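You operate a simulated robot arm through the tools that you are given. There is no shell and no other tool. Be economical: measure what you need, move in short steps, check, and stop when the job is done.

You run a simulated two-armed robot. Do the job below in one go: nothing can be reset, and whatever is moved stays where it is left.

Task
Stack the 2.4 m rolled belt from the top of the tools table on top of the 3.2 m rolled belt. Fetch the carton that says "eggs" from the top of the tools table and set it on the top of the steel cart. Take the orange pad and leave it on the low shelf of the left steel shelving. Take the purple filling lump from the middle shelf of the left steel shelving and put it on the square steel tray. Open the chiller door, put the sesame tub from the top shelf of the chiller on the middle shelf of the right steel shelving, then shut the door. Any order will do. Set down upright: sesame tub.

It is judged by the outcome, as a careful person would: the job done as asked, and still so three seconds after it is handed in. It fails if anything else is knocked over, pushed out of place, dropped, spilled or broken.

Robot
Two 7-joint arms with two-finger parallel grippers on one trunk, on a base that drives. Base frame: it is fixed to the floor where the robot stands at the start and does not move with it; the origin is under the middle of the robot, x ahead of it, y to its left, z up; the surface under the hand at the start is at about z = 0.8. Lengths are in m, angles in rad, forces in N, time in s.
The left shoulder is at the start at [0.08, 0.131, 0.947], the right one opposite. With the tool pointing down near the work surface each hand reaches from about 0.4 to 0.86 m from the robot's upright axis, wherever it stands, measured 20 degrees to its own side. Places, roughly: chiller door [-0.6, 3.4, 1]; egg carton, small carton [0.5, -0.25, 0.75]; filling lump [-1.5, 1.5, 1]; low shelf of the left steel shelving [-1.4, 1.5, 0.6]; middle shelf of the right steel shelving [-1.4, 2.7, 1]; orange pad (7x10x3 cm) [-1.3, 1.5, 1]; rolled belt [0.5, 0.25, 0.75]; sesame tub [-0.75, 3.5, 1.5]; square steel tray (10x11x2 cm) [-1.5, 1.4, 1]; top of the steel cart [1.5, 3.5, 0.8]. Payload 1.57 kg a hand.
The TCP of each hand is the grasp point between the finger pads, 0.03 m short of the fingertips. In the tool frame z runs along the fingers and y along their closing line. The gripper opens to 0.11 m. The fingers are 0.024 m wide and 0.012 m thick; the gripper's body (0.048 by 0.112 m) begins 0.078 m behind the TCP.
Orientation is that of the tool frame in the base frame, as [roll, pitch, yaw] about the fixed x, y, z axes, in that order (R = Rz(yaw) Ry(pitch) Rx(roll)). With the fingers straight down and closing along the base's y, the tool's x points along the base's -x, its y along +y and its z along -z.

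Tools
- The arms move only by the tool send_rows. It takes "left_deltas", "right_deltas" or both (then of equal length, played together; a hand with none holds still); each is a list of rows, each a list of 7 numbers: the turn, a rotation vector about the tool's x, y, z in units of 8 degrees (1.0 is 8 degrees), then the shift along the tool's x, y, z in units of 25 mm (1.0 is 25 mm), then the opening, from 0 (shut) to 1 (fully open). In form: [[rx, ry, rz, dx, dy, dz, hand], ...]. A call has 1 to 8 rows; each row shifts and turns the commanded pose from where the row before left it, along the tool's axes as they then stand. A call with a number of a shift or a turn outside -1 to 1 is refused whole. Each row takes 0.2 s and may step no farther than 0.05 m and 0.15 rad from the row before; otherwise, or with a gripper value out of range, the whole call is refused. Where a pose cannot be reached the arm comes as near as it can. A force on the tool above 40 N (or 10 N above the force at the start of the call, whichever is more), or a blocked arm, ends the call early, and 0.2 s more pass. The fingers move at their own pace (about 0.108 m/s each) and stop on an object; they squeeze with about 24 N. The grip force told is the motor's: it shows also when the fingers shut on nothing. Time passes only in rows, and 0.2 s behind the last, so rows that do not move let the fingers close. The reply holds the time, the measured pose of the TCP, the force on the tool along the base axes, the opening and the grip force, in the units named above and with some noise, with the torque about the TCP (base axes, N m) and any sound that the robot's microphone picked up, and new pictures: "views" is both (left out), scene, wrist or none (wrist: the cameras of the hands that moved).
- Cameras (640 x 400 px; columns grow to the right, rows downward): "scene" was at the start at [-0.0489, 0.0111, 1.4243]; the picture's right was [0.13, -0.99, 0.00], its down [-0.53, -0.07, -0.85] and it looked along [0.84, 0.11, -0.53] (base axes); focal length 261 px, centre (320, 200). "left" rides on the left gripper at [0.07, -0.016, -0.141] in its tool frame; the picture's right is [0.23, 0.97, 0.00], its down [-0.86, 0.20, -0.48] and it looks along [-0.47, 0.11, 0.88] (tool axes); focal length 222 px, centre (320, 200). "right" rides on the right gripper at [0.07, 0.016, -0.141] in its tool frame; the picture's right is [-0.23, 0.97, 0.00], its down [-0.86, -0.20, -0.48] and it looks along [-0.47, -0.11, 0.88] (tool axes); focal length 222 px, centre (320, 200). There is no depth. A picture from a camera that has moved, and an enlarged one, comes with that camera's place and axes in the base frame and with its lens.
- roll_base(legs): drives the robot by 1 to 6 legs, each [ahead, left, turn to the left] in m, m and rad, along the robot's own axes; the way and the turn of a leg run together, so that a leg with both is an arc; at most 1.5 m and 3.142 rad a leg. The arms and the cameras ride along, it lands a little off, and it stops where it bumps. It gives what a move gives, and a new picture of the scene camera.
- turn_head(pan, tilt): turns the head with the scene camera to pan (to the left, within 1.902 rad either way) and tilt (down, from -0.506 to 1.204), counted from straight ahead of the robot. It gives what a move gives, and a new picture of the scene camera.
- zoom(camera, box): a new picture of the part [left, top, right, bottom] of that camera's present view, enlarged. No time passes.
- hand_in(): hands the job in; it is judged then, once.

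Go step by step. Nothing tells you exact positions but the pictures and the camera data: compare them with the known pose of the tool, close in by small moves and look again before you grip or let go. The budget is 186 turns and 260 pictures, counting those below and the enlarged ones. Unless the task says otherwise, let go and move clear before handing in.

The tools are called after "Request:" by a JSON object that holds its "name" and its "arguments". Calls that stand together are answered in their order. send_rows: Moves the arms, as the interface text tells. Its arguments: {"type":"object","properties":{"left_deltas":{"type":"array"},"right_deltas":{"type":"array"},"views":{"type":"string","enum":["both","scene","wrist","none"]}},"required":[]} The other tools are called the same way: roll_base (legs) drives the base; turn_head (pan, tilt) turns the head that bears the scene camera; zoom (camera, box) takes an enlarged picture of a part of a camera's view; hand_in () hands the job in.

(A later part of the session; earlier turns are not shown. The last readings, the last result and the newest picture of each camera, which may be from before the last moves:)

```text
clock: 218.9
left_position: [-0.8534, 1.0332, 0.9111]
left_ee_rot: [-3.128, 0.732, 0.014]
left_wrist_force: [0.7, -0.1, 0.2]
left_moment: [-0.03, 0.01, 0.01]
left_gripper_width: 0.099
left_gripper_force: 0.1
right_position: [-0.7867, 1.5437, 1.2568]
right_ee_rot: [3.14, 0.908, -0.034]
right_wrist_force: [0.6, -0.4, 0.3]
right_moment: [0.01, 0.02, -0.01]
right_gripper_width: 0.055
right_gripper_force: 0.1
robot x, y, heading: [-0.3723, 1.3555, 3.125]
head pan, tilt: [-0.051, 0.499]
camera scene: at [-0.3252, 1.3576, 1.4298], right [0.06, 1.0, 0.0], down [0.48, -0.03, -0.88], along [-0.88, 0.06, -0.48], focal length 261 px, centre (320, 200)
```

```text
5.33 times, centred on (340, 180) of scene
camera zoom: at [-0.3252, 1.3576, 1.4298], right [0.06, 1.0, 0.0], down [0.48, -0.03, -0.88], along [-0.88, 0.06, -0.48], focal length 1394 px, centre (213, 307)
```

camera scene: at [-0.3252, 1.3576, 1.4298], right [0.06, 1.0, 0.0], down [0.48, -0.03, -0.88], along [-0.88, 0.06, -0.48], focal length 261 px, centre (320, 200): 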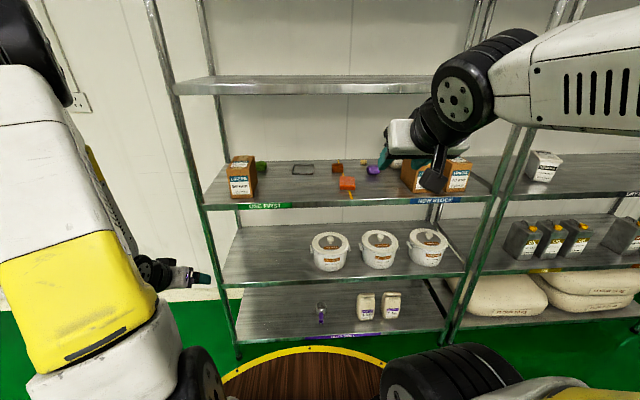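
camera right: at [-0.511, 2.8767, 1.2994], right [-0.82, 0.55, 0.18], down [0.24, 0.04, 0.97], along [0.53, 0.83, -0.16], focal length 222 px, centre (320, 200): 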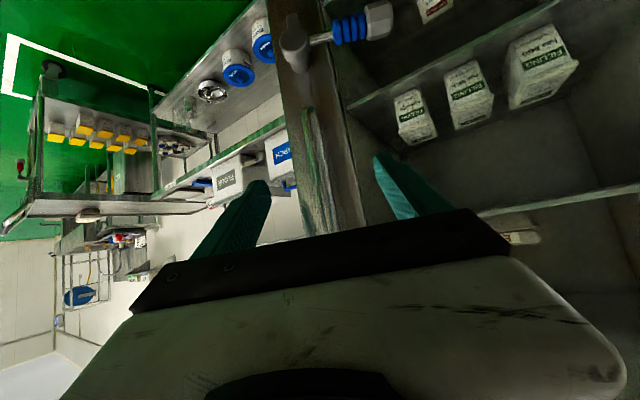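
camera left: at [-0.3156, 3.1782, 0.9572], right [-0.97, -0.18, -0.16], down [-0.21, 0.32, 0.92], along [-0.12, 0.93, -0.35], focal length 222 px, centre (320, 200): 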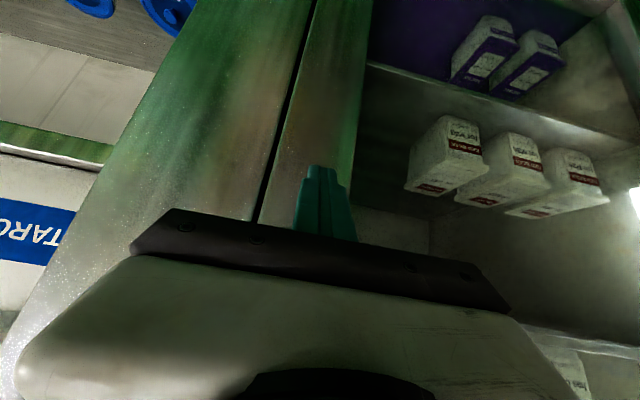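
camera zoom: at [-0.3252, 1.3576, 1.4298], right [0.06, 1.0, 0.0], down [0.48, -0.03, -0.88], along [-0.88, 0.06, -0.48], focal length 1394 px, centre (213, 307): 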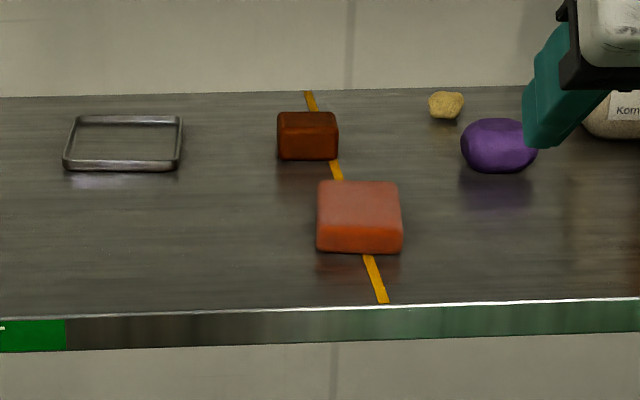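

Clear view: orange pad at about (−1.29, 1.535), purple lump (−1.41, 1.67), tray (−1.49, 1.356), shelf z≈0.96. The low shelf's left part (y 1.05–1.35) is free. I'll go for the pad with the right hand first.

Request:
{"name": "roll_base", "arguments": {"legs": [[0.1, 0, 0]]}}

Request:
{"name": "send_rows", "arguments": {"right_deltas": [[0, 0.75, 0, 0, 0, 0, 0.85], [0, 0.75, 0, 0, 0, 0, 0.85], [0, 0, 0, -0.5, 0, 0.9, 0.85], [0, 0, 0, -0.5, 0, 0.9, 0.85], [0, 0, 0, -0.5, 0, 0.9, 0.85], [0, 0, 0, -0.5, 0, 0.9, 0.85], [0, 0, 0, -0.5, 0, 0.9, 0.85], [0, 0, 0, -0.5, 0, 0.9, 0.85]], "views": "both"}}

```text
clock: 220.0
left_position: [-0.9542, 1.0331, 0.9101]
left_ee_rot: [-3.127, 0.73, 0.011]
left_wrist_force: [-0.3, 0.0, -0.2]
left_moment: [0.01, -0.03, 0.0]
left_gripper_width: 0.099
left_gripper_force: 0.2
right_position: [-0.8877, 1.5462, 1.2562]
right_ee_rot: [3.14, 0.909, -0.036]
right_wrist_force: [-0.5, 0.3, 0.2]
right_moment: [-0.01, -0.04, 0.0]
right_gripper_width: 0.055
right_gripper_force: 0.0
robot x, y, heading: [-0.4794, 1.3548, 3.128]
head pan, tilt: [-0.051, 0.499]
camera scene: at [-0.4252, 1.3591, 1.4297], right [0.07, 1.0, 0.0], down [0.48, -0.03, -0.88], along [-0.88, 0.06, -0.48], focal length 261 px, centre (320, 200)
```

scene: 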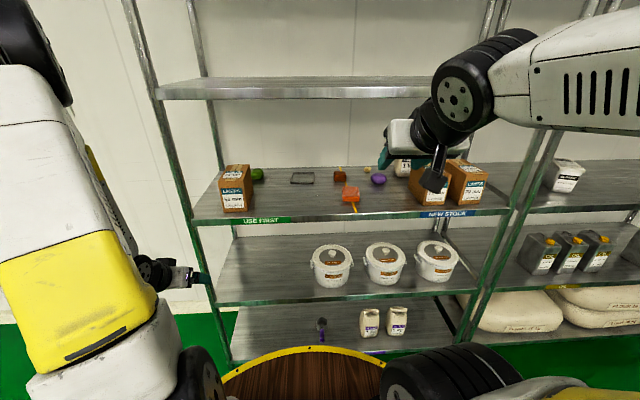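

```text
clock: 221.8
left_position: [-0.9542, 1.0327, 0.9107]
left_ee_rot: [-3.127, 0.731, 0.011]
left_wrist_force: [0.2, -0.3, 0.2]
left_moment: [0.02, 0.0, 0.02]
left_gripper_width: 0.099
left_gripper_force: 0.0
right_position: [-1.0298, 1.5499, 1.2031]
right_ee_rot: [3.14, 0.7, -0.034]
right_wrist_force: [0.1, 0.0, 1.1]
right_moment: [0.01, -0.01, 0.01]
right_gripper_width: 0.0934
right_gripper_force: 0.0
robot x, y, heading: [-0.4777, 1.3553, 3.126]
head pan, tilt: [-0.051, 0.499]
camera scene: at [-0.425, 1.3591, 1.4297], right [0.07, 1.0, 0.0], down [0.48, -0.03, -0.88], along [-0.88, 0.06, -0.48], focal length 261 px, centre (320, 200)
camera right: at [-0.8864, 1.5282, 1.2664], right [-0.21, -0.97, 0.15], down [-0.34, 0.21, 0.92], along [-0.92, 0.14, -0.37], focal length 222 px, centre (320, 200)
```

scene: 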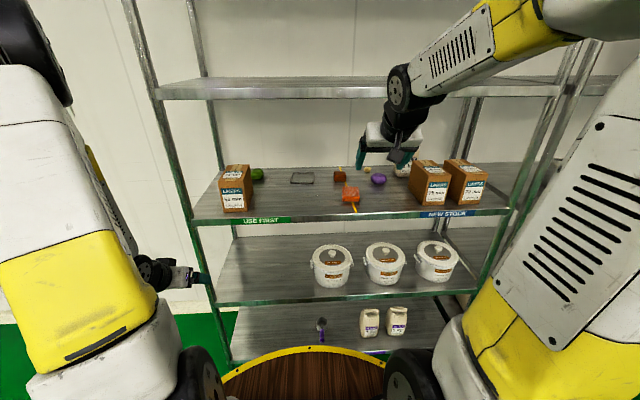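
right: 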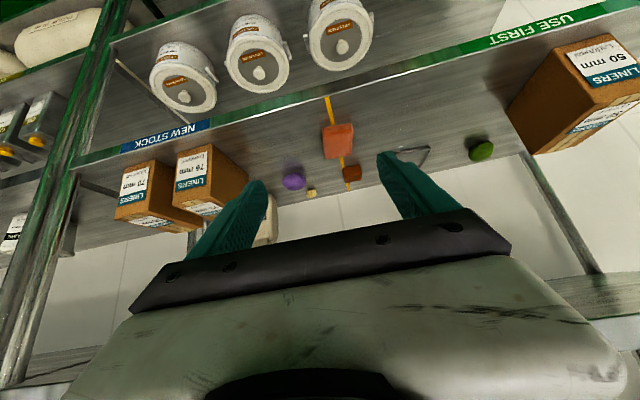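

Wrist and scene agree: pad at (−1.29, 1.531). I'll approach along the finger direction.

Request:
{"name": "send_rows", "arguments": {"right_deltas": [[0, 0, 0, -0.3, 0.08, 0.97, 0.85], [0, 0, 0, -0.3, 0.08, 0.97, 0.85], [0, 0, 0, -0.3, 0.08, 0.97, 0.85], [0, 0, 0, -0.3, 0.08, 0.97, 0.85], [0, 0, 0, -0.3, 0.08, 0.97, 0.85], [0, 0, 0, -0.3, 0.08, 0.97, 0.85], [0, 0, 0, -0.3, 0.08, 0.97, 0.85], [0, 0, 0, -0.3, 0.08, 0.97, 0.85]], "views": "both"}}

```text
clock: 223.6
left_position: [-0.9547, 1.0339, 0.9106]
left_ee_rot: [-3.128, 0.73, 0.012]
left_wrist_force: [0.8, 0.8, 0.7]
left_moment: [0.02, 0.03, 0.01]
left_gripper_width: 0.0992
left_gripper_force: 0.0
right_position: [-1.2029, 1.5403, 1.093]
right_ee_rot: [3.139, 0.7, -0.037]
right_wrist_force: [0.1, -0.3, -0.1]
right_moment: [0.0, -0.01, 0.0]
right_gripper_width: 0.0937
right_gripper_force: 0.0
robot x, y, heading: [-0.4768, 1.3551, 3.129]
head pan, tilt: [-0.051, 0.499]
camera scene: at [-0.4251, 1.3591, 1.4297], right [0.07, 1.0, 0.0], down [0.48, -0.03, -0.88], along [-0.88, 0.06, -0.48], focal length 261 px, centre (320, 200)
camera right: at [-1.0581, 1.5183, 1.1565], right [-0.21, -0.97, 0.15], down [-0.34, 0.21, 0.92], along [-0.92, 0.14, -0.37], focal length 222 px, centre (320, 200)
```

scene: 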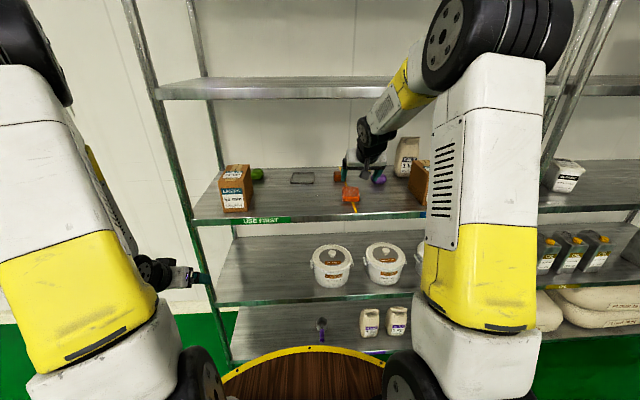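
right: 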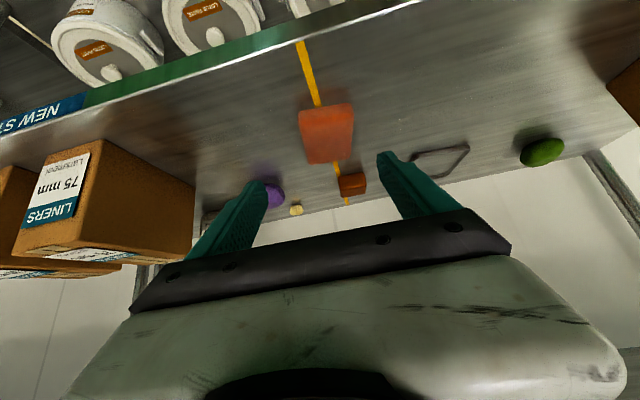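

Request:
{"name": "send_rows", "arguments": {"right_deltas": [[0, 0, 0, 0, 0.12, 0.95, 0.85], [0, 0, 0, 0, 0.12, 0.95, 0.85], [0, 0, 0, 0, 0.1, 0.95, 0.85], [0, 0, 0, 0, 0, 0.95, 0.85], [0, 0, 0, 0, 0, 0.9, 0.85]], "views": "wrist"}}

Request:
{"name": "zoom", "arguments": {"camera": "scene", "box": [310, 130, 410, 220]}}

```text
clock: 224.8
left_position: [-0.954, 1.0336, 0.9107]
left_ee_rot: [-3.126, 0.73, 0.013]
left_wrist_force: [-0.2, -0.9, -0.2]
left_moment: [0.02, 0.0, 0.01]
left_gripper_width: 0.099
left_gripper_force: 0.1
right_position: [-1.2789, 1.5353, 1.003]
right_ee_rot: [3.14, 0.701, -0.036]
right_wrist_force: [1.1, 0.3, -0.2]
right_moment: [-0.01, 0.04, 0.01]
right_gripper_width: 0.0934
right_gripper_force: 0.0
robot x, y, heading: [-0.4791, 1.353, 3.127]
head pan, tilt: [-0.051, 0.499]
camera right: at [-1.1338, 1.5131, 1.0667], right [-0.21, -0.97, 0.15], down [-0.34, 0.21, 0.92], along [-0.92, 0.14, -0.37], focal length 222 px, centre (320, 200)
```

right: 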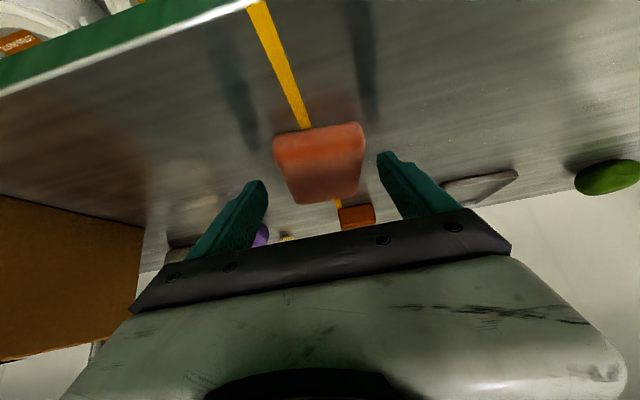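

```text
4.44 times, centred on (360, 175) of scene
camera zoom: at [-0.4252, 1.359, 1.4297], right [0.07, 1.0, 0.0], down [0.48, -0.03, -0.88], along [-0.88, 0.06, -0.48], focal length 1161 px, centre (142, 311)
```

zoom: 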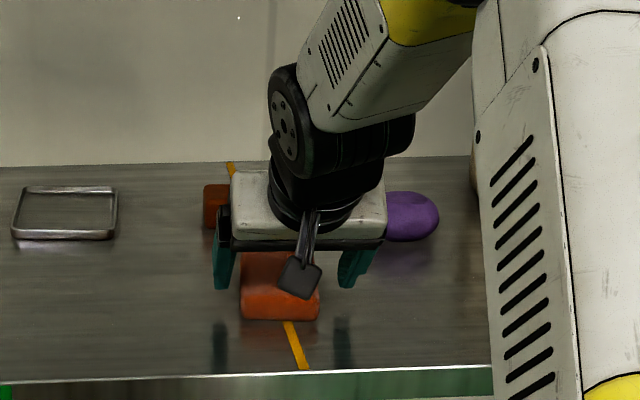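

The fingers straddle the pad with ~17 mm to the shelf. I'll drop ~13 mm and close.

Request:
{"name": "send_rows", "arguments": {"right_deltas": [[0, 0, 0, 0.1, 0.08, 0.55, 0.85], [0, 0, 0, 0, 0, 0, 0.6], [0, 0, 0, 0, 0, 0, 0.4], [0, 0, 0, 0, 0, 0, 0.3], [0, 0, 0, 0, 0, 0, 0.3]], "views": "wrist"}}

```text
clock: 226.0
left_position: [-0.9555, 1.0337, 0.9104]
left_ee_rot: [-3.127, 0.73, 0.011]
left_wrist_force: [-0.6, -0.2, 0.0]
left_moment: [0.01, 0.0, 0.03]
left_gripper_width: 0.099
left_gripper_force: 0.0
right_position: [-1.2842, 1.5331, 0.9915]
right_ee_rot: [3.14, 0.7, -0.035]
right_wrist_force: [-0.5, 0.8, 3.1]
right_moment: [0.12, 0.06, -0.09]
right_gripper_width: 0.0666
right_gripper_force: 24.3
robot x, y, heading: [-0.4729, 1.3565, 3.125]
head pan, tilt: [-0.051, 0.499]
camera right: at [-1.1407, 1.5115, 1.0547], right [-0.21, -0.97, 0.15], down [-0.34, 0.21, 0.92], along [-0.92, 0.14, -0.37], focal length 222 px, centre (320, 200)
```

right: 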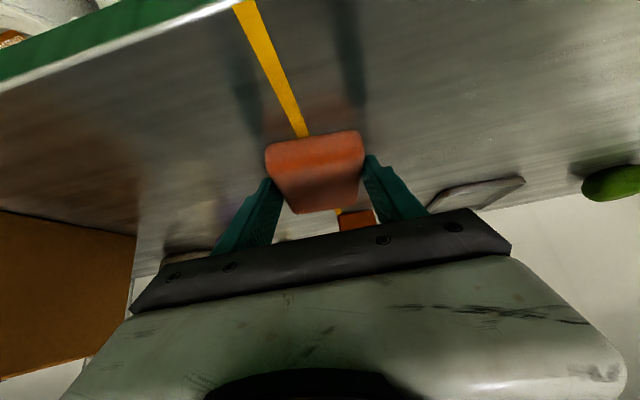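

The pad is gripped (67 mm). I'll withdraw up and back out of the shelf.

Request:
{"name": "send_rows", "arguments": {"right_deltas": [[0, 0, 0, -0.3, 0, -0.5, 0.3], [0, 0, 0, 0, 0, -0.9, 0.3], [0, 0, 0, 0, 0, -0.9, 0.3], [0, 0, 0, 0, 0, -0.9, 0.3], [0, 0, 0, 0.5, 0, -0.9, 0.3], [0, 0, 0, 0.5, 0, -0.9, 0.3], [0, 0, 0, 0.5, 0, -0.9, 0.3], [0, 0, 0, 0.5, 0, -0.9, 0.3]], "views": "both"}}

```text
clock: 227.8
left_position: [-0.9546, 1.0332, 0.9111]
left_ee_rot: [-3.129, 0.729, 0.012]
left_wrist_force: [0.2, -0.1, 0.2]
left_moment: [0.02, -0.01, 0.01]
left_gripper_width: 0.0989
left_gripper_force: 0.1
right_position: [-1.1426, 1.5273, 1.0936]
right_ee_rot: [-3.139, 0.7, -0.036]
right_wrist_force: [0.2, 0.1, -0.1]
right_moment: [0.02, -0.02, -0.03]
right_gripper_width: 0.0657
right_gripper_force: 23.6
robot x, y, heading: [-0.4764, 1.3561, 3.127]
head pan, tilt: [-0.051, 0.499]
camera scene: at [-0.4258, 1.359, 1.4297], right [0.07, 1.0, 0.0], down [0.48, -0.03, -0.88], along [-0.88, 0.06, -0.48], focal length 261 px, centre (320, 200)
camera right: at [-0.9988, 1.5051, 1.157], right [-0.21, -0.97, 0.15], down [-0.34, 0.21, 0.92], along [-0.92, 0.14, -0.37], focal length 222 px, centre (320, 200)
```

scene: 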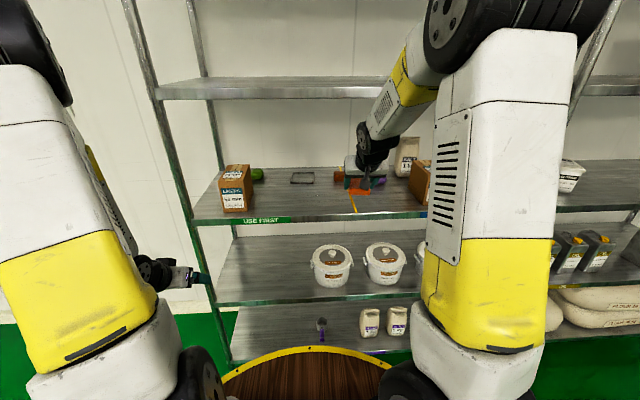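
right: 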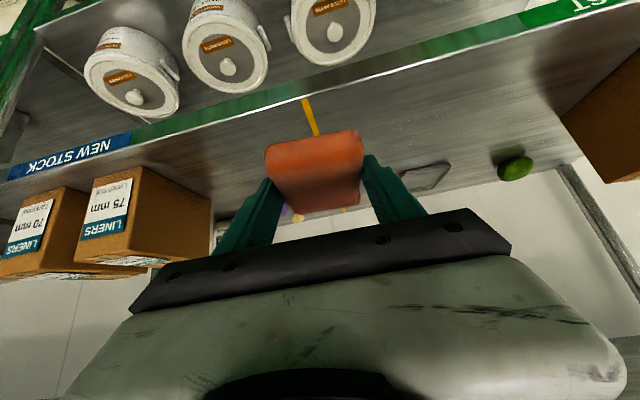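

Pad held. I'll back out further, lower to the low-shelf level, and shift the base left so the hand faces the free part.

Request:
{"name": "send_rows", "arguments": {"right_deltas": [[0, 0, 0, 1, 0, -0.87, 0.3], [0, 0, 0, 1, 0, -0.87, 0.3], [0, 0, 0, 1, 0, -0.87, 0.3], [0, 0, 0, 0.8, 0, 0.95, 0.3], [0, 0, 0, 0.8, 0, 0.95, 0.3], [0, 0, 0, 0.8, 0, 0.95, 0.3], [0, 0, 0, 0.8, 0, 0.95, 0.3], [0, 0, 0, 0.8, 0, 0.95, 0.3]], "views": "none"}}

Request:
{"name": "send_rows", "arguments": {"right_deltas": [[0, 0, 0, 0.8, 0, 0.95, 0.3], [0, 0, 0, 0.8, 0, 0.95, 0.3], [0, 0, 0, 0.8, 0, 0.95, 0.3], [0, 0, 0, 0.8, 0, 0.95, 0.3], [0, 0, 0, 0.8, 0, 0.95, 0.3], [0, 0, 0, 0.8, 0, 0.95, 0.3], [0, 0, 0, 0.8, 0, 0.95, 0.3]], "views": "none"}}

Request:
{"name": "roll_base", "arguments": {"legs": [[0, 0.29, 0]]}}

```text
clock: 229.6
left_position: [-0.9542, 1.0325, 0.9117]
left_ee_rot: [-3.127, 0.729, 0.012]
left_wrist_force: [0.3, 1.4, 1.3]
left_moment: [0.04, 0.01, 0.02]
left_gripper_width: 0.0988
left_gripper_force: 0.1
right_position: [-1.0436, 1.5261, 0.94]
right_ee_rot: [3.141, 0.7, -0.037]
right_wrist_force: [0.0, -0.3, 0.0]
right_moment: [0.01, -0.03, 0.0]
right_gripper_width: 0.0651
right_gripper_force: 24.1
robot x, y, heading: [-0.4744, 1.3527, 3.129]
head pan, tilt: [-0.051, 0.499]
```

```text
clock: 231.2
left_position: [-0.9537, 1.0332, 0.9101]
left_ee_rot: [-3.125, 0.73, 0.01]
left_wrist_force: [0.4, 0.2, 0.0]
left_moment: [-0.04, -0.01, 0.0]
left_gripper_width: 0.0991
left_gripper_force: 0.0
right_position: [-1.0432, 1.5235, 0.7205]
right_ee_rot: [-3.141, 0.7, -0.035]
right_wrist_force: [-0.1, 0.2, -0.4]
right_moment: [-0.05, -0.01, -0.02]
right_gripper_width: 0.0645
right_gripper_force: 23.8
robot x, y, heading: [-0.4756, 1.3557, 3.13]
head pan, tilt: [-0.051, 0.499]
```

```text
clock: 233.2
left_position: [-0.9579, 0.7434, 0.9111]
left_ee_rot: [-3.129, 0.73, 0.014]
left_wrist_force: [0.2, 0.5, 0.3]
left_moment: [-0.03, 0.0, 0.0]
left_gripper_width: 0.099
left_gripper_force: 0.1
right_position: [-1.0478, 1.2338, 0.7208]
right_ee_rot: [-3.141, 0.699, -0.034]
right_wrist_force: [-0.1, -0.4, -0.5]
right_moment: [-0.03, 0.02, -0.02]
right_gripper_width: 0.0639
right_gripper_force: 24.4
robot x, y, heading: [-0.4813, 1.0657, 3.128]
head pan, tilt: [-0.051, 0.499]
camera scene: at [-0.4297, 1.0694, 1.4297], right [0.06, 1.0, 0.0], down [0.48, -0.03, -0.88], along [-0.88, 0.06, -0.48], focal length 261 px, centre (320, 200)
```

scene: 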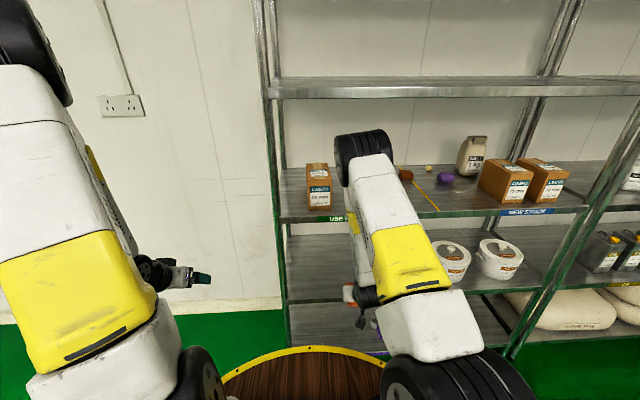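

I'll extend toward the low shelf's free spot at (−1.26, 1.23).

Request:
{"name": "send_rows", "arguments": {"right_deltas": [[0, 0, 0, -0.77, 0, 0.95, 0.3], [0, 0, 0, -0.77, 0, 0.95, 0.3], [0, 0, 0, -0.77, 0, 0.95, 0.3], [0, 0, 0, -0.77, 0, 0.95, 0.3]], "views": "both"}}

```text
clock: 234.2
left_position: [-0.9585, 0.7426, 0.91]
left_ee_rot: [-3.128, 0.729, 0.015]
left_wrist_force: [-0.1, 0.0, 0.0]
left_moment: [-0.01, -0.01, 0.0]
left_gripper_width: 0.099
left_gripper_force: 0.0
right_position: [-1.1676, 1.2372, 0.6975]
right_ee_rot: [3.14, 0.699, -0.035]
right_wrist_force: [0.6, -0.7, -0.7]
right_moment: [-0.03, -0.02, 0.0]
right_gripper_width: 0.0642
right_gripper_force: 24.1
robot x, y, heading: [-0.48, 1.0658, 3.13]
head pan, tilt: [-0.051, 0.499]
camera scene: at [-0.4295, 1.0694, 1.4297], right [0.06, 1.0, 0.0], down [0.48, -0.03, -0.88], along [-0.88, 0.06, -0.48], focal length 261 px, centre (320, 200)
camera right: at [-1.0239, 1.2153, 0.7613], right [-0.21, -0.97, 0.15], down [-0.34, 0.21, 0.92], along [-0.92, 0.14, -0.37], focal length 222 px, centre (320, 200)
```

scene: 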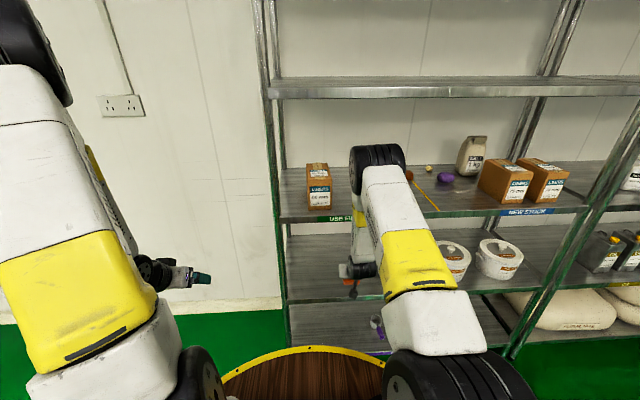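
right: 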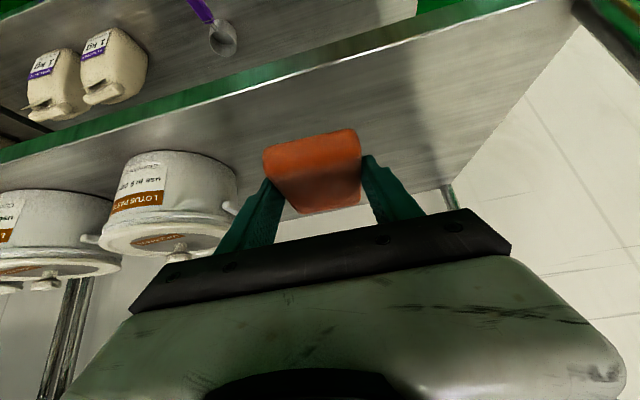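

Request:
{"name": "send_rows", "arguments": {"right_deltas": [[0, 0, 0, -0.77, 0, 0.95, 0.3], [0, 0, 0, -0.77, 0, 0.95, 0.3], [0, 0, 0, -0.77, 0, 0.95, 0.3], [0, 0, 0, -0.5, 0, 0.7, 0.3]], "views": "wrist"}}

```text
clock: 235.2
left_position: [-0.9584, 0.7429, 0.9103]
left_ee_rot: [-3.13, 0.73, 0.012]
left_wrist_force: [-0.3, -0.9, 0.0]
left_moment: [0.01, 0.02, -0.03]
left_gripper_width: 0.099
left_gripper_force: 0.1
right_position: [-1.2788, 1.2413, 0.6758]
right_ee_rot: [3.141, 0.7, -0.033]
right_wrist_force: [0.4, -0.9, 0.3]
right_moment: [0.01, 0.01, 0.0]
right_gripper_width: 0.0638
right_gripper_force: 23.7
robot x, y, heading: [-0.4814, 1.0687, 3.13]
head pan, tilt: [-0.051, 0.499]
camera right: at [-1.135, 1.22, 0.7391], right [-0.21, -0.97, 0.15], down [-0.34, 0.21, 0.92], along [-0.92, 0.14, -0.37], focal length 222 px, centre (320, 200)
```

right: 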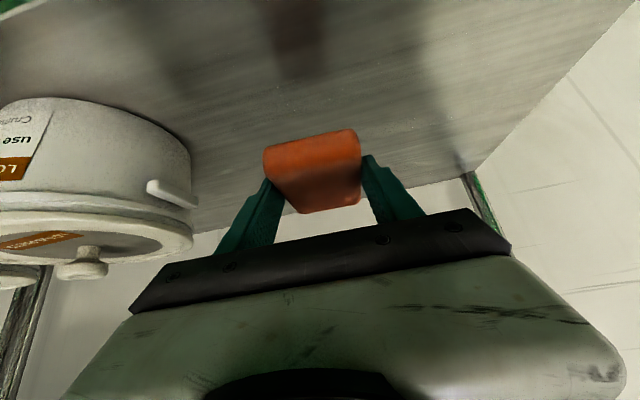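

Over the shelf and clear of the bucket. I'll lower.

Request:
{"name": "send_rows", "arguments": {"right_deltas": [[0, 0, 0, 0.6, 0, 0.7, 0.3], [0, 0, 0, 0.5, 0, 0.6, 0.3], [0, 0, 0, 0.2, 0, 0.24, 0.3]], "views": "wrist"}}

```text
clock: 236.0
left_position: [-0.9584, 0.7441, 0.9107]
left_ee_rot: [-3.127, 0.729, 0.013]
left_wrist_force: [1.1, 0.4, 0.1]
left_moment: [0.04, 0.05, -0.03]
left_gripper_width: 0.0994
left_gripper_force: 0.1
right_position: [-1.2775, 1.2418, 0.6249]
right_ee_rot: [3.14, 0.699, -0.034]
right_wrist_force: [0.1, 0.1, 0.3]
right_moment: [0.03, 0.01, -0.02]
right_gripper_width: 0.0637
right_gripper_force: 24.4
robot x, y, heading: [-0.4803, 1.0692, 3.124]
head pan, tilt: [-0.051, 0.499]
camera right: at [-1.1348, 1.2196, 0.6886], right [-0.21, -0.97, 0.15], down [-0.34, 0.21, 0.92], along [-0.92, 0.14, -0.37], focal length 222 px, centre (320, 200)
```

right: 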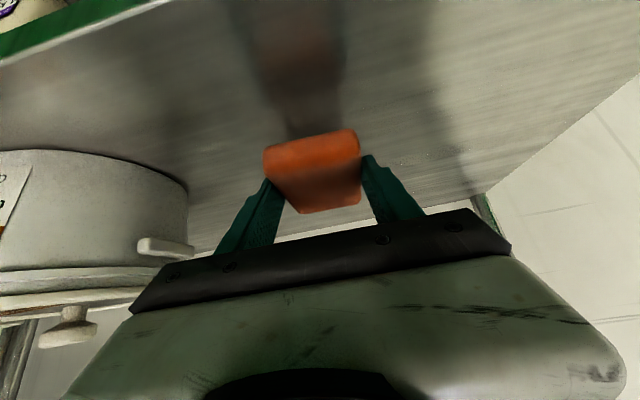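

Request:
{"name": "send_rows", "arguments": {"right_deltas": [[0, 0, 0, 0.13, 0, 0.16, 0.3], [0, 0, 0, 0.13, 0, 0.16, 0.3], [0, 0, 0, 0.1, 0, 0.12, 0.3]], "views": "wrist"}}

```text
clock: 236.8
left_position: [-0.9587, 0.7423, 0.9113]
left_ee_rot: [-3.128, 0.729, 0.013]
left_wrist_force: [0.6, -0.4, -0.1]
left_moment: [-0.01, 0.02, -0.02]
left_gripper_width: 0.099
left_gripper_force: 0.0
right_position: [-1.2796, 1.2424, 0.6111]
right_ee_rot: [3.14, 0.699, -0.035]
right_wrist_force: [0.0, -0.4, -0.8]
right_moment: [-0.03, -0.01, -0.05]
right_gripper_width: 0.0639
right_gripper_force: 24.5
robot x, y, heading: [-0.4803, 1.0708, 3.13]
head pan, tilt: [-0.051, 0.499]
camera right: at [-1.1349, 1.2197, 0.6743], right [-0.21, -0.97, 0.15], down [-0.34, 0.21, 0.92], along [-0.92, 0.14, -0.37], focal length 222 px, centre (320, 200)
```

right: 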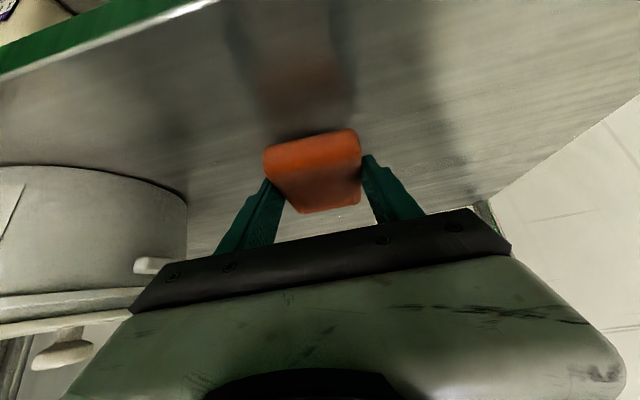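

Request:
{"name": "send_rows", "arguments": {"right_deltas": [[0, 0, 0, 0.1, 0, 0.12, 0.3], [0, 0, 0, 0.1, 0, 0.12, 0.3], [0, 0, 0, 0.06, 0, 0.07, 0.3]], "views": "wrist"}}

```text
clock: 237.6
left_position: [-0.9578, 0.7428, 0.9103]
left_ee_rot: [-3.129, 0.73, 0.014]
left_wrist_force: [0.5, -0.2, -0.5]
left_moment: [0.01, -0.01, -0.01]
left_gripper_width: 0.0992
left_gripper_force: 0.0
right_position: [-1.2775, 1.241, 0.6]
right_ee_rot: [3.141, 0.699, -0.035]
right_wrist_force: [0.4, 0.6, -0.4]
right_moment: [0.0, -0.01, -0.02]
right_gripper_width: 0.0637
right_gripper_force: 23.6
robot x, y, heading: [-0.4775, 1.0676, 3.131]
head pan, tilt: [-0.051, 0.499]
camera right: at [-1.1347, 1.2199, 0.6636], right [-0.21, -0.97, 0.15], down [-0.34, 0.21, 0.92], along [-0.92, 0.14, -0.37], focal length 222 px, centre (320, 200)
```

right: 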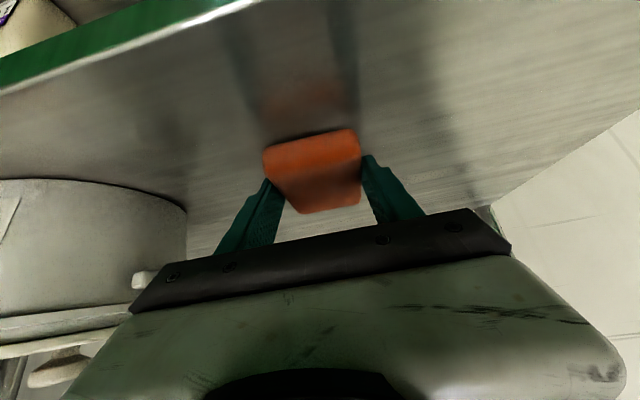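

Request:
{"name": "send_rows", "arguments": {"right_deltas": [[0, 0, 0, 0.08, 0, 0.1, 0.3], [0, 0, 0, 0.08, 0, 0.1, 0.3]], "views": "wrist"}}

```text
clock: 238.2
left_position: [-0.9593, 0.7437, 0.911]
left_ee_rot: [-3.128, 0.731, 0.015]
left_wrist_force: [-0.2, -0.6, -0.5]
left_moment: [-0.02, 0.0, 0.01]
left_gripper_width: 0.0991
left_gripper_force: 0.1
right_position: [-1.2785, 1.2422, 0.5934]
right_ee_rot: [3.141, 0.697, -0.035]
right_wrist_force: [-0.7, 0.0, -0.2]
right_moment: [-0.02, -0.02, -0.02]
right_gripper_width: 0.0637
right_gripper_force: 24.0
robot x, y, heading: [-0.4802, 1.0643, 3.13]
head pan, tilt: [-0.051, 0.499]
camera right: at [-1.1346, 1.2197, 0.6574], right [-0.21, -0.97, 0.15], down [-0.34, 0.21, 0.92], along [-0.92, 0.14, -0.37], focal length 222 px, centre (320, 200)
```

right: 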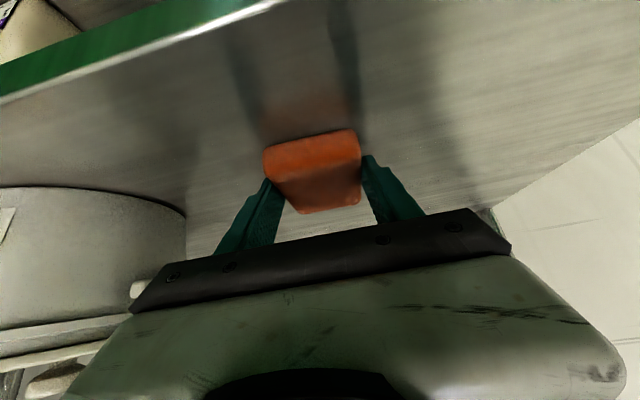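

Request:
{"name": "send_rows", "arguments": {"right_deltas": [[0, 0, 0, 0.08, 0, 0.1, 0.3], [0, 0, 0, 0.06, 0, 0.08, 0.3]], "views": "wrist"}}

```text
clock: 238.8
left_position: [-0.9582, 0.7434, 0.9105]
left_ee_rot: [-3.125, 0.73, 0.014]
left_wrist_force: [0.4, 0.7, -0.1]
left_moment: [0.0, -0.01, 0.01]
left_gripper_width: 0.0989
left_gripper_force: 0.1
right_position: [-1.28, 1.2411, 0.5918]
right_ee_rot: [-3.141, 0.705, -0.034]
right_wrist_force: [8.0, 0.7, 23.0]
right_moment: [0.23, -0.26, -0.11]
right_gripper_width: 0.0641
right_gripper_force: 24.0
robot x, y, heading: [-0.4812, 1.066, 3.125]
head pan, tilt: [-0.051, 0.499]
camera right: at [-1.1361, 1.2196, 0.6538], right [-0.21, -0.97, 0.15], down [-0.33, 0.21, 0.92], along [-0.92, 0.14, -0.37], focal length 222 px, centre (320, 200)
```

right: 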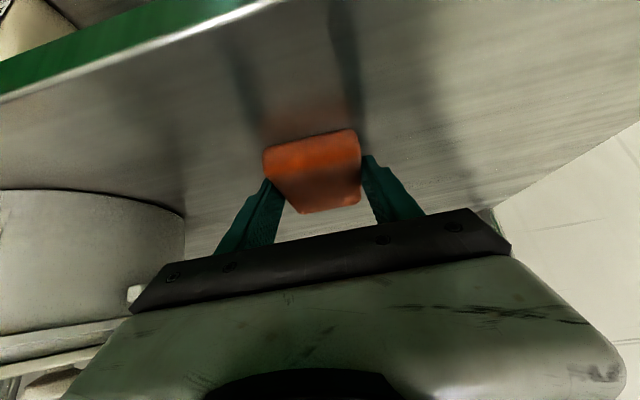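

Contact made. I'll ease up, open and withdraw.

Request:
{"name": "send_rows", "arguments": {"right_deltas": [[0, 0, 0, -0.05, 0, -0.06, 0.3], [0, 0, 0, 0, 0, 0, 0.6], [0, 0, 0, 0, 0, 0, 0.85], [0, 0, 0, 0, 0, 0, 0.85], [0, 0, 0, 0, 0, -0.5, 0.85], [0, 0, 0, 0.2, 0, -0.9, 0.85], [0, 0, 0, 0.4, 0, -0.9, 0.85], [0, 0, 0, 0.6, 0, -0.9, 0.85]], "views": "wrist"}}

```text
clock: 240.6
left_position: [-0.9589, 0.7436, 0.9105]
left_ee_rot: [-3.128, 0.731, 0.014]
left_wrist_force: [0.1, 0.3, 0.1]
left_moment: [-0.01, 0.01, 0.01]
left_gripper_width: 0.099
left_gripper_force: 0.1
right_position: [-1.2049, 1.239, 0.6316]
right_ee_rot: [-3.141, 0.697, -0.033]
right_wrist_force: [-0.1, -0.1, 0.3]
right_moment: [-0.03, 0.03, 0.0]
right_gripper_width: 0.0936
right_gripper_force: 0.1
robot x, y, heading: [-0.4802, 1.0635, 3.125]
head pan, tilt: [-0.051, 0.499]
camera right: at [-1.0603, 1.2171, 0.6954], right [-0.21, -0.97, 0.15], down [-0.34, 0.21, 0.92], along [-0.92, 0.14, -0.37], focal length 222 px, centre (320, 200)
```

right: 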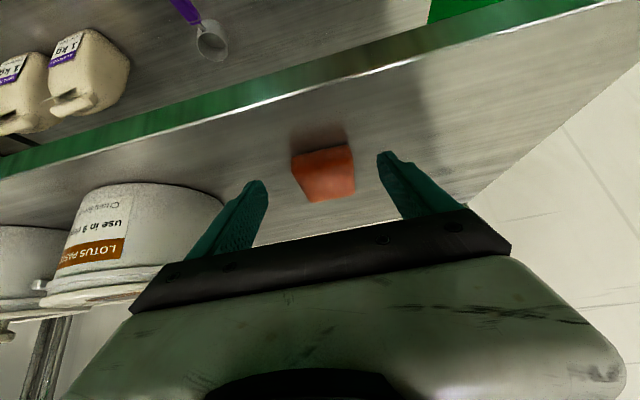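

The pad lies on the low shelf. I'll retract, rise, and move the base for the lump.

Request:
{"name": "send_rows", "arguments": {"right_deltas": [[0, 0, 0, 1, 0, -0.85, 0.85], [0, 0, 0, 1, 0, -0.85, 0.85], [0, 0, 0, 1, 0, -0.85, 0.85], [0, 0, 0, 1, 0, -0.85, 0.85], [0, 0, 0, 1, 0, -0.85, 0.85], [0, 0, 0, 0.5, 0, -0.85, 0.85], [0, 0, 0, -0.8, 0, -0.96, 0.85], [0, 0, 0, -0.8, 0, -0.96, 0.85]], "views": "none"}}

Request:
{"name": "send_rows", "arguments": {"right_deltas": [[0, 0, 0, -0.8, 0, -0.96, 0.85], [0, 0, 0, -0.8, 0, -0.96, 0.85], [0, 0, 0, -0.8, 0, -0.96, 0.85], [0, 0, 0, -0.8, 0, -0.96, 0.85], [0, 0, 0, -0.8, 0, -0.96, 0.85], [0, 0, 0, -0.8, 0, -0.96, 0.85], [0, 0, 0, -0.8, 0, -0.96, 0.85], [0, 0, 0, -0.8, 0, -0.96, 0.85]], "views": "none"}}

Request:
{"name": "send_rows", "arguments": {"right_deltas": [[0, 0, 0, -0.8, 0, -0.96, 0.85], [0, 0, 0, -0.8, 0, -0.96, 0.85], [0, 0, 0, -0.8, 0, -0.96, 0.85], [0, 0, 0, -0.8, 0, -0.96, 0.85], [0, 0, 0, -0.8, 0, -0.96, 0.85]], "views": "none"}}

Request:
{"name": "roll_base", "arguments": {"legs": [[0, -0.36, 0]]}}

```text
clock: 242.4
left_position: [-0.9589, 0.7428, 0.9111]
left_ee_rot: [-3.127, 0.729, 0.013]
left_wrist_force: [-0.2, 0.5, 0.7]
left_moment: [0.01, -0.01, 0.02]
left_gripper_width: 0.0991
left_gripper_force: 0.1
right_position: [-1.0164, 1.2318, 0.7023]
right_ee_rot: [3.142, 0.7, -0.032]
right_wrist_force: [-0.5, 0.6, -1.3]
right_moment: [0.0, 0.0, -0.03]
right_gripper_width: 0.0935
right_gripper_force: 0.1
robot x, y, heading: [-0.4815, 1.0608, 3.13]
head pan, tilt: [-0.051, 0.499]
```

```text
clock: 244.2
left_position: [-0.9581, 0.7438, 0.9108]
left_ee_rot: [-3.126, 0.728, 0.015]
left_wrist_force: [-0.2, -0.2, -0.9]
left_moment: [-0.01, -0.02, 0.02]
left_gripper_width: 0.0992
left_gripper_force: 0.0
right_position: [-1.0155, 1.2328, 0.954]
right_ee_rot: [3.138, 0.698, -0.035]
right_wrist_force: [-0.4, 0.4, -1.2]
right_moment: [0.03, -0.02, 0.05]
right_gripper_width: 0.0935
right_gripper_force: 0.0
robot x, y, heading: [-0.4813, 1.0628, 3.127]
head pan, tilt: [-0.051, 0.499]
```

```text
clock: 245.4
left_position: [-0.9585, 0.7422, 0.9106]
left_ee_rot: [-3.127, 0.729, 0.014]
left_wrist_force: [0.2, 0.3, 0.0]
left_moment: [0.01, -0.01, -0.01]
left_gripper_width: 0.099
left_gripper_force: 0.0
right_position: [-1.0163, 1.2331, 1.1101]
right_ee_rot: [3.14, 0.699, -0.036]
right_wrist_force: [0.5, 0.1, -0.1]
right_moment: [0.01, 0.0, 0.0]
right_gripper_width: 0.0934
right_gripper_force: 0.0
robot x, y, heading: [-0.4802, 1.0648, 3.129]
head pan, tilt: [-0.051, 0.499]
```

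```text
clock: 247.8
left_position: [-0.9532, 1.1058, 0.9107]
left_ee_rot: [-3.128, 0.728, 0.014]
left_wrist_force: [0.2, -0.1, -0.9]
left_moment: [-0.01, 0.01, -0.01]
left_gripper_width: 0.099
left_gripper_force: 0.1
right_position: [-1.011, 1.5977, 1.1097]
right_ee_rot: [3.142, 0.7, -0.034]
right_wrist_force: [0.0, 0.6, -0.1]
right_moment: [0.04, 0.01, 0.02]
right_gripper_width: 0.0936
right_gripper_force: 0.1
robot x, y, heading: [-0.4746, 1.428, 3.13]
head pan, tilt: [-0.051, 0.499]
camera scene: at [-0.4246, 1.4319, 1.4297], right [0.06, 1.0, 0.0], down [0.48, -0.03, -0.88], along [-0.88, 0.06, -0.48], focal length 261 px, centre (320, 200)
```

scene: 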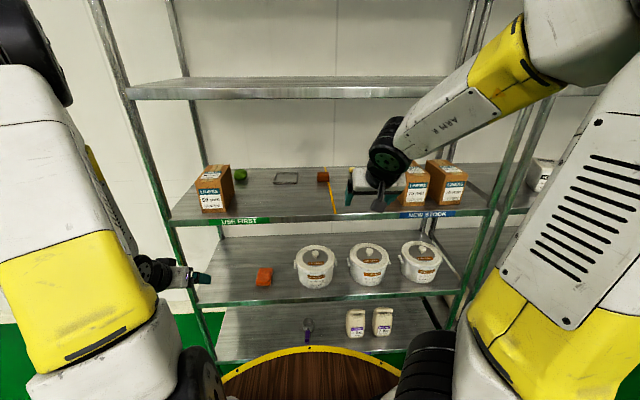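

The orange pad is visible on the low shelf. Now the lump at (−1.407, 1.673): I'll move the base 14 cm closer.

Request:
{"name": "roll_base", "arguments": {"legs": [[0.13, 0, 0]]}}

Request:
{"name": "send_rows", "arguments": {"right_deltas": [[0, 0, 0, -0.8, -0.6, 0.55, 0.85], [0, 0, 0, -0.8, -0.6, 0.55, 0.85], [0, 0, 0, -0.8, -0.6, 0.55, 0.85], [0, 0, 0, -0.8, -0.6, 0.55, 0.85]], "views": "both"}}

```text
clock: 249.0
left_position: [-1.0833, 1.1075, 0.9101]
left_ee_rot: [-3.128, 0.729, 0.012]
left_wrist_force: [-0.2, 0.1, 0.4]
left_moment: [-0.02, 0.04, 0.03]
left_gripper_width: 0.0991
left_gripper_force: 0.0
right_position: [-1.1408, 1.5985, 1.1099]
right_ee_rot: [3.14, 0.7, -0.036]
right_wrist_force: [0.2, 0.0, -1.0]
right_moment: [0.04, 0.04, 0.02]
right_gripper_width: 0.0936
right_gripper_force: 0.1
robot x, y, heading: [-0.603, 1.4303, 3.131]
head pan, tilt: [-0.051, 0.499]
camera scene: at [-0.554, 1.4339, 1.4297], right [0.07, 1.0, 0.0], down [0.48, -0.03, -0.88], along [-0.88, 0.06, -0.48], focal length 261 px, centre (320, 200)
```

scene: 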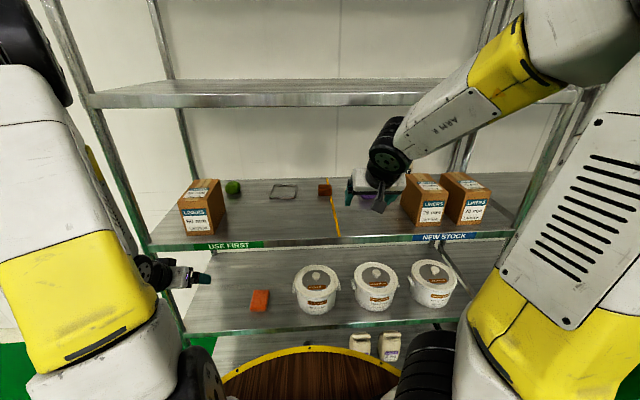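

```text
clock: 250.0
left_position: [-1.0833, 1.1112, 0.9116]
left_ee_rot: [-3.128, 0.729, 0.009]
left_wrist_force: [0.2, 1.8, -0.1]
left_moment: [-0.15, -0.04, 0.12]
left_gripper_width: 0.099
left_gripper_force: 0.0
right_position: [-1.2367, 1.666, 1.1196]
right_ee_rot: [3.137, 0.7, -0.038]
right_wrist_force: [0.2, 3.4, -1.7]
right_moment: [-0.32, 0.06, 0.22]
right_gripper_width: 0.0935
right_gripper_force: 0.1
robot x, y, heading: [-0.6045, 1.4291, 3.128]
head pan, tilt: [-0.051, 0.499]
camera scene: at [-0.5539, 1.4375, 1.4297], right [0.07, 1.0, 0.0], down [0.48, -0.03, -0.88], along [-0.88, 0.06, -0.48], focal length 261 px, centre (320, 200)
camera right: at [-1.0924, 1.644, 1.1833], right [-0.21, -0.97, 0.15], down [-0.34, 0.21, 0.92], along [-0.92, 0.14, -0.37], focal length 222 px, centre (320, 200)
```

scene: 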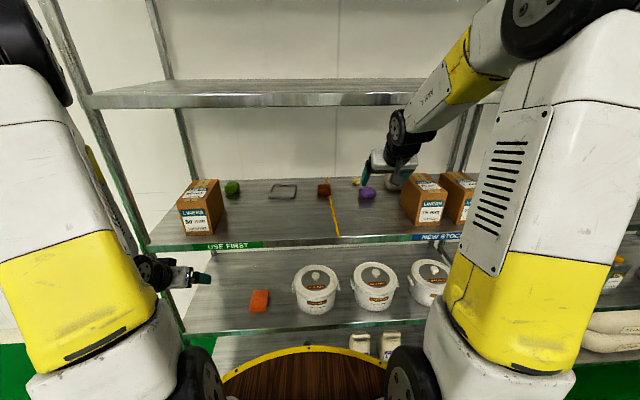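
right: 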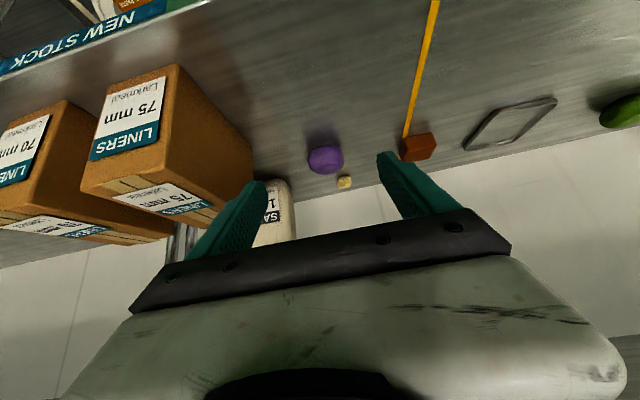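

The arm brushed something — likely the forearm against the upper shelf's front edge, because being too close keeps the elbow high. I'll pull the hand back, retreat the base and work with a straighter arm and a flatter hand.

Request:
{"name": "send_rows", "arguments": {"right_deltas": [[0, 0, 0, 1, 0.3, -0.86, 0.85], [0, 0, 0, 1, 0, -0.86, 0.85], [0, -0.5, 0, 1, 0, -0.86, 0.85], [0, -0.6, 0, 0.3, 0, -0.2, 0.85]], "views": "none"}}

Request:
{"name": "roll_base", "arguments": {"legs": [[-0.1, 0, 0]]}}

```text
clock: 251.0
left_position: [-1.0835, 1.1088, 0.9123]
left_ee_rot: [-3.128, 0.729, 0.011]
left_wrist_force: [0.4, 0.2, -0.1]
left_moment: [-0.04, -0.04, 0.02]
left_gripper_width: 0.0991
left_gripper_force: 0.0
right_position: [-1.1295, 1.6516, 1.1202]
right_ee_rot: [3.141, 0.844, -0.038]
right_wrist_force: [-1.2, 1.6, -0.8]
right_moment: [-0.02, 0.0, 0.06]
right_gripper_width: 0.0938
right_gripper_force: 0.1
robot x, y, heading: [-0.6049, 1.4286, 3.121]
head pan, tilt: [-0.051, 0.499]
```

```text
clock: 252.2
left_position: [-0.982, 1.1066, 0.9108]
left_ee_rot: [-3.127, 0.729, 0.012]
left_wrist_force: [0.1, -0.1, -0.5]
left_moment: [-0.01, -0.02, -0.04]
left_gripper_width: 0.0989
left_gripper_force: 0.0
right_position: [-1.0295, 1.6489, 1.1209]
right_ee_rot: [-3.141, 0.844, -0.037]
right_wrist_force: [-0.7, -1.2, -0.3]
right_moment: [0.0, 0.04, 0.02]
right_gripper_width: 0.0932
right_gripper_force: 0.1
robot x, y, heading: [-0.505, 1.4296, 3.12]
head pan, tilt: [-0.051, 0.499]
camera scene: at [-0.4535, 1.4323, 1.4297], right [0.07, 1.0, 0.0], down [0.48, -0.03, -0.88], along [-0.88, 0.06, -0.48], focal length 261 px, centre (320, 200)
```

scene: 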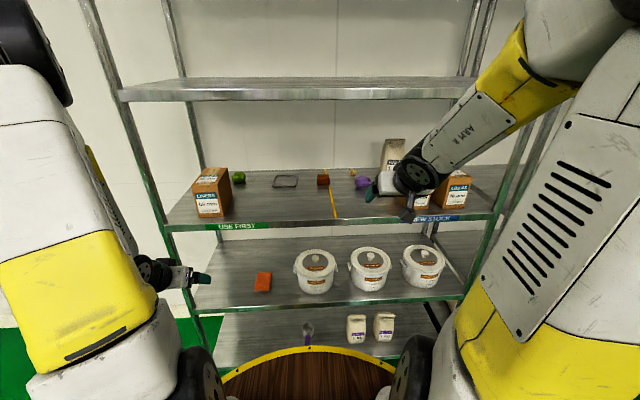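

Request:
{"name": "roll_base", "arguments": {"legs": [[0, -0.1, 0]]}}

Request:
{"name": "send_rows", "arguments": {"right_deltas": [[0, 0, 0, 0, 0.9, 0, 0.85], [0, 0, 0, 0, 0.9, 0, 0.85], [0, 0, 0, -0.3, 0.8, 0.5, 0.85], [0, 0, 0, -0.6, 0.4, 0.93, 0.85], [0, 0, 0, -0.6, 0, 0.93, 0.85], [0, 0, 0, -0.6, 0, 0.93, 0.85], [0, 0, 0, -0.6, 0, 0.93, 0.85], [0, 0, 0, -0.6, 0, 0.93, 0.85]], "views": "both"}}

```text
clock: 253.3
left_position: [-0.981, 1.2089, 0.9105]
left_ee_rot: [-3.128, 0.729, 0.012]
left_wrist_force: [0.1, 0.3, -0.7]
left_moment: [0.0, 0.03, -0.01]
left_gripper_width: 0.099
left_gripper_force: 0.0
right_position: [-1.0276, 1.7523, 1.1193]
right_ee_rot: [-3.142, 0.842, -0.038]
right_wrist_force: [-0.7, 0.3, -0.2]
right_moment: [-0.01, -0.01, -0.01]
right_gripper_width: 0.0935
right_gripper_force: 0.1
robot x, y, heading: [-0.4996, 1.5284, 3.127]
head pan, tilt: [-0.051, 0.499]
camera scene: at [-0.4518, 1.5336, 1.4297], right [0.07, 1.0, 0.0], down [0.48, -0.03, -0.88], along [-0.88, 0.06, -0.48], focal length 261 px, centre (320, 200)
```

scene: 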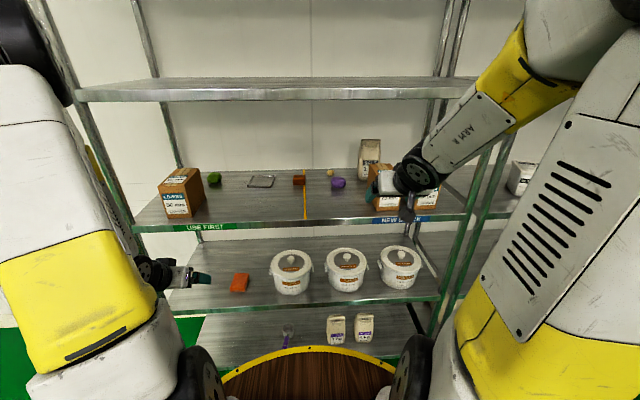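

```text
clock: 255.1
left_position: [-0.9809, 1.2087, 0.9113]
left_ee_rot: [-3.129, 0.73, 0.011]
left_wrist_force: [0.6, -1.3, 0.4]
left_moment: [-0.02, 0.01, -0.04]
left_gripper_width: 0.099
left_gripper_force: 0.2
right_position: [-1.1819, 1.6818, 1.0953]
right_ee_rot: [-3.141, 0.841, -0.038]
right_wrist_force: [-1.2, 0.1, 0.7]
right_moment: [-0.01, 0.01, -0.02]
right_gripper_width: 0.0936
right_gripper_force: 0.0
robot x, y, heading: [-0.5007, 1.5324, 3.126]
head pan, tilt: [-0.051, 0.499]
camera scene: at [-0.4515, 1.5337, 1.4297], right [0.07, 1.0, 0.0], down [0.48, -0.03, -0.88], along [-0.88, 0.06, -0.48], focal length 261 px, centre (320, 200)
camera right: at [-1.0297, 1.6597, 1.1386], right [-0.19, -0.97, 0.17], down [-0.21, 0.21, 0.96], along [-0.96, 0.14, -0.24], focal length 222 px, centre (320, 200)
```

scene: 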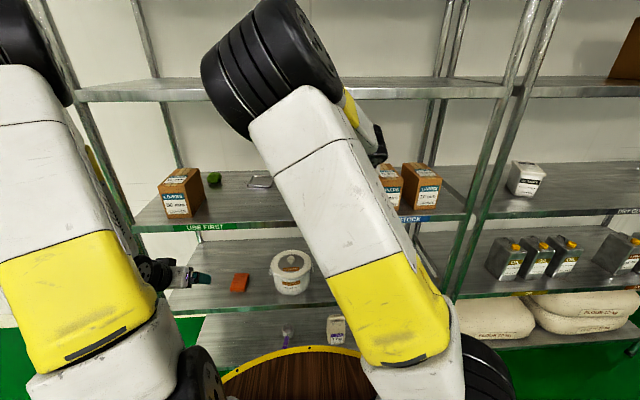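
right: 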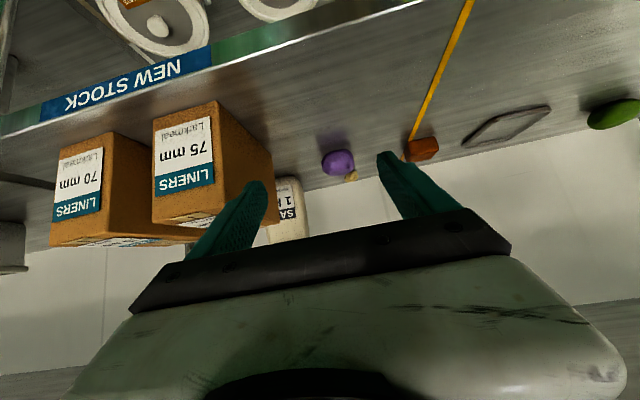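

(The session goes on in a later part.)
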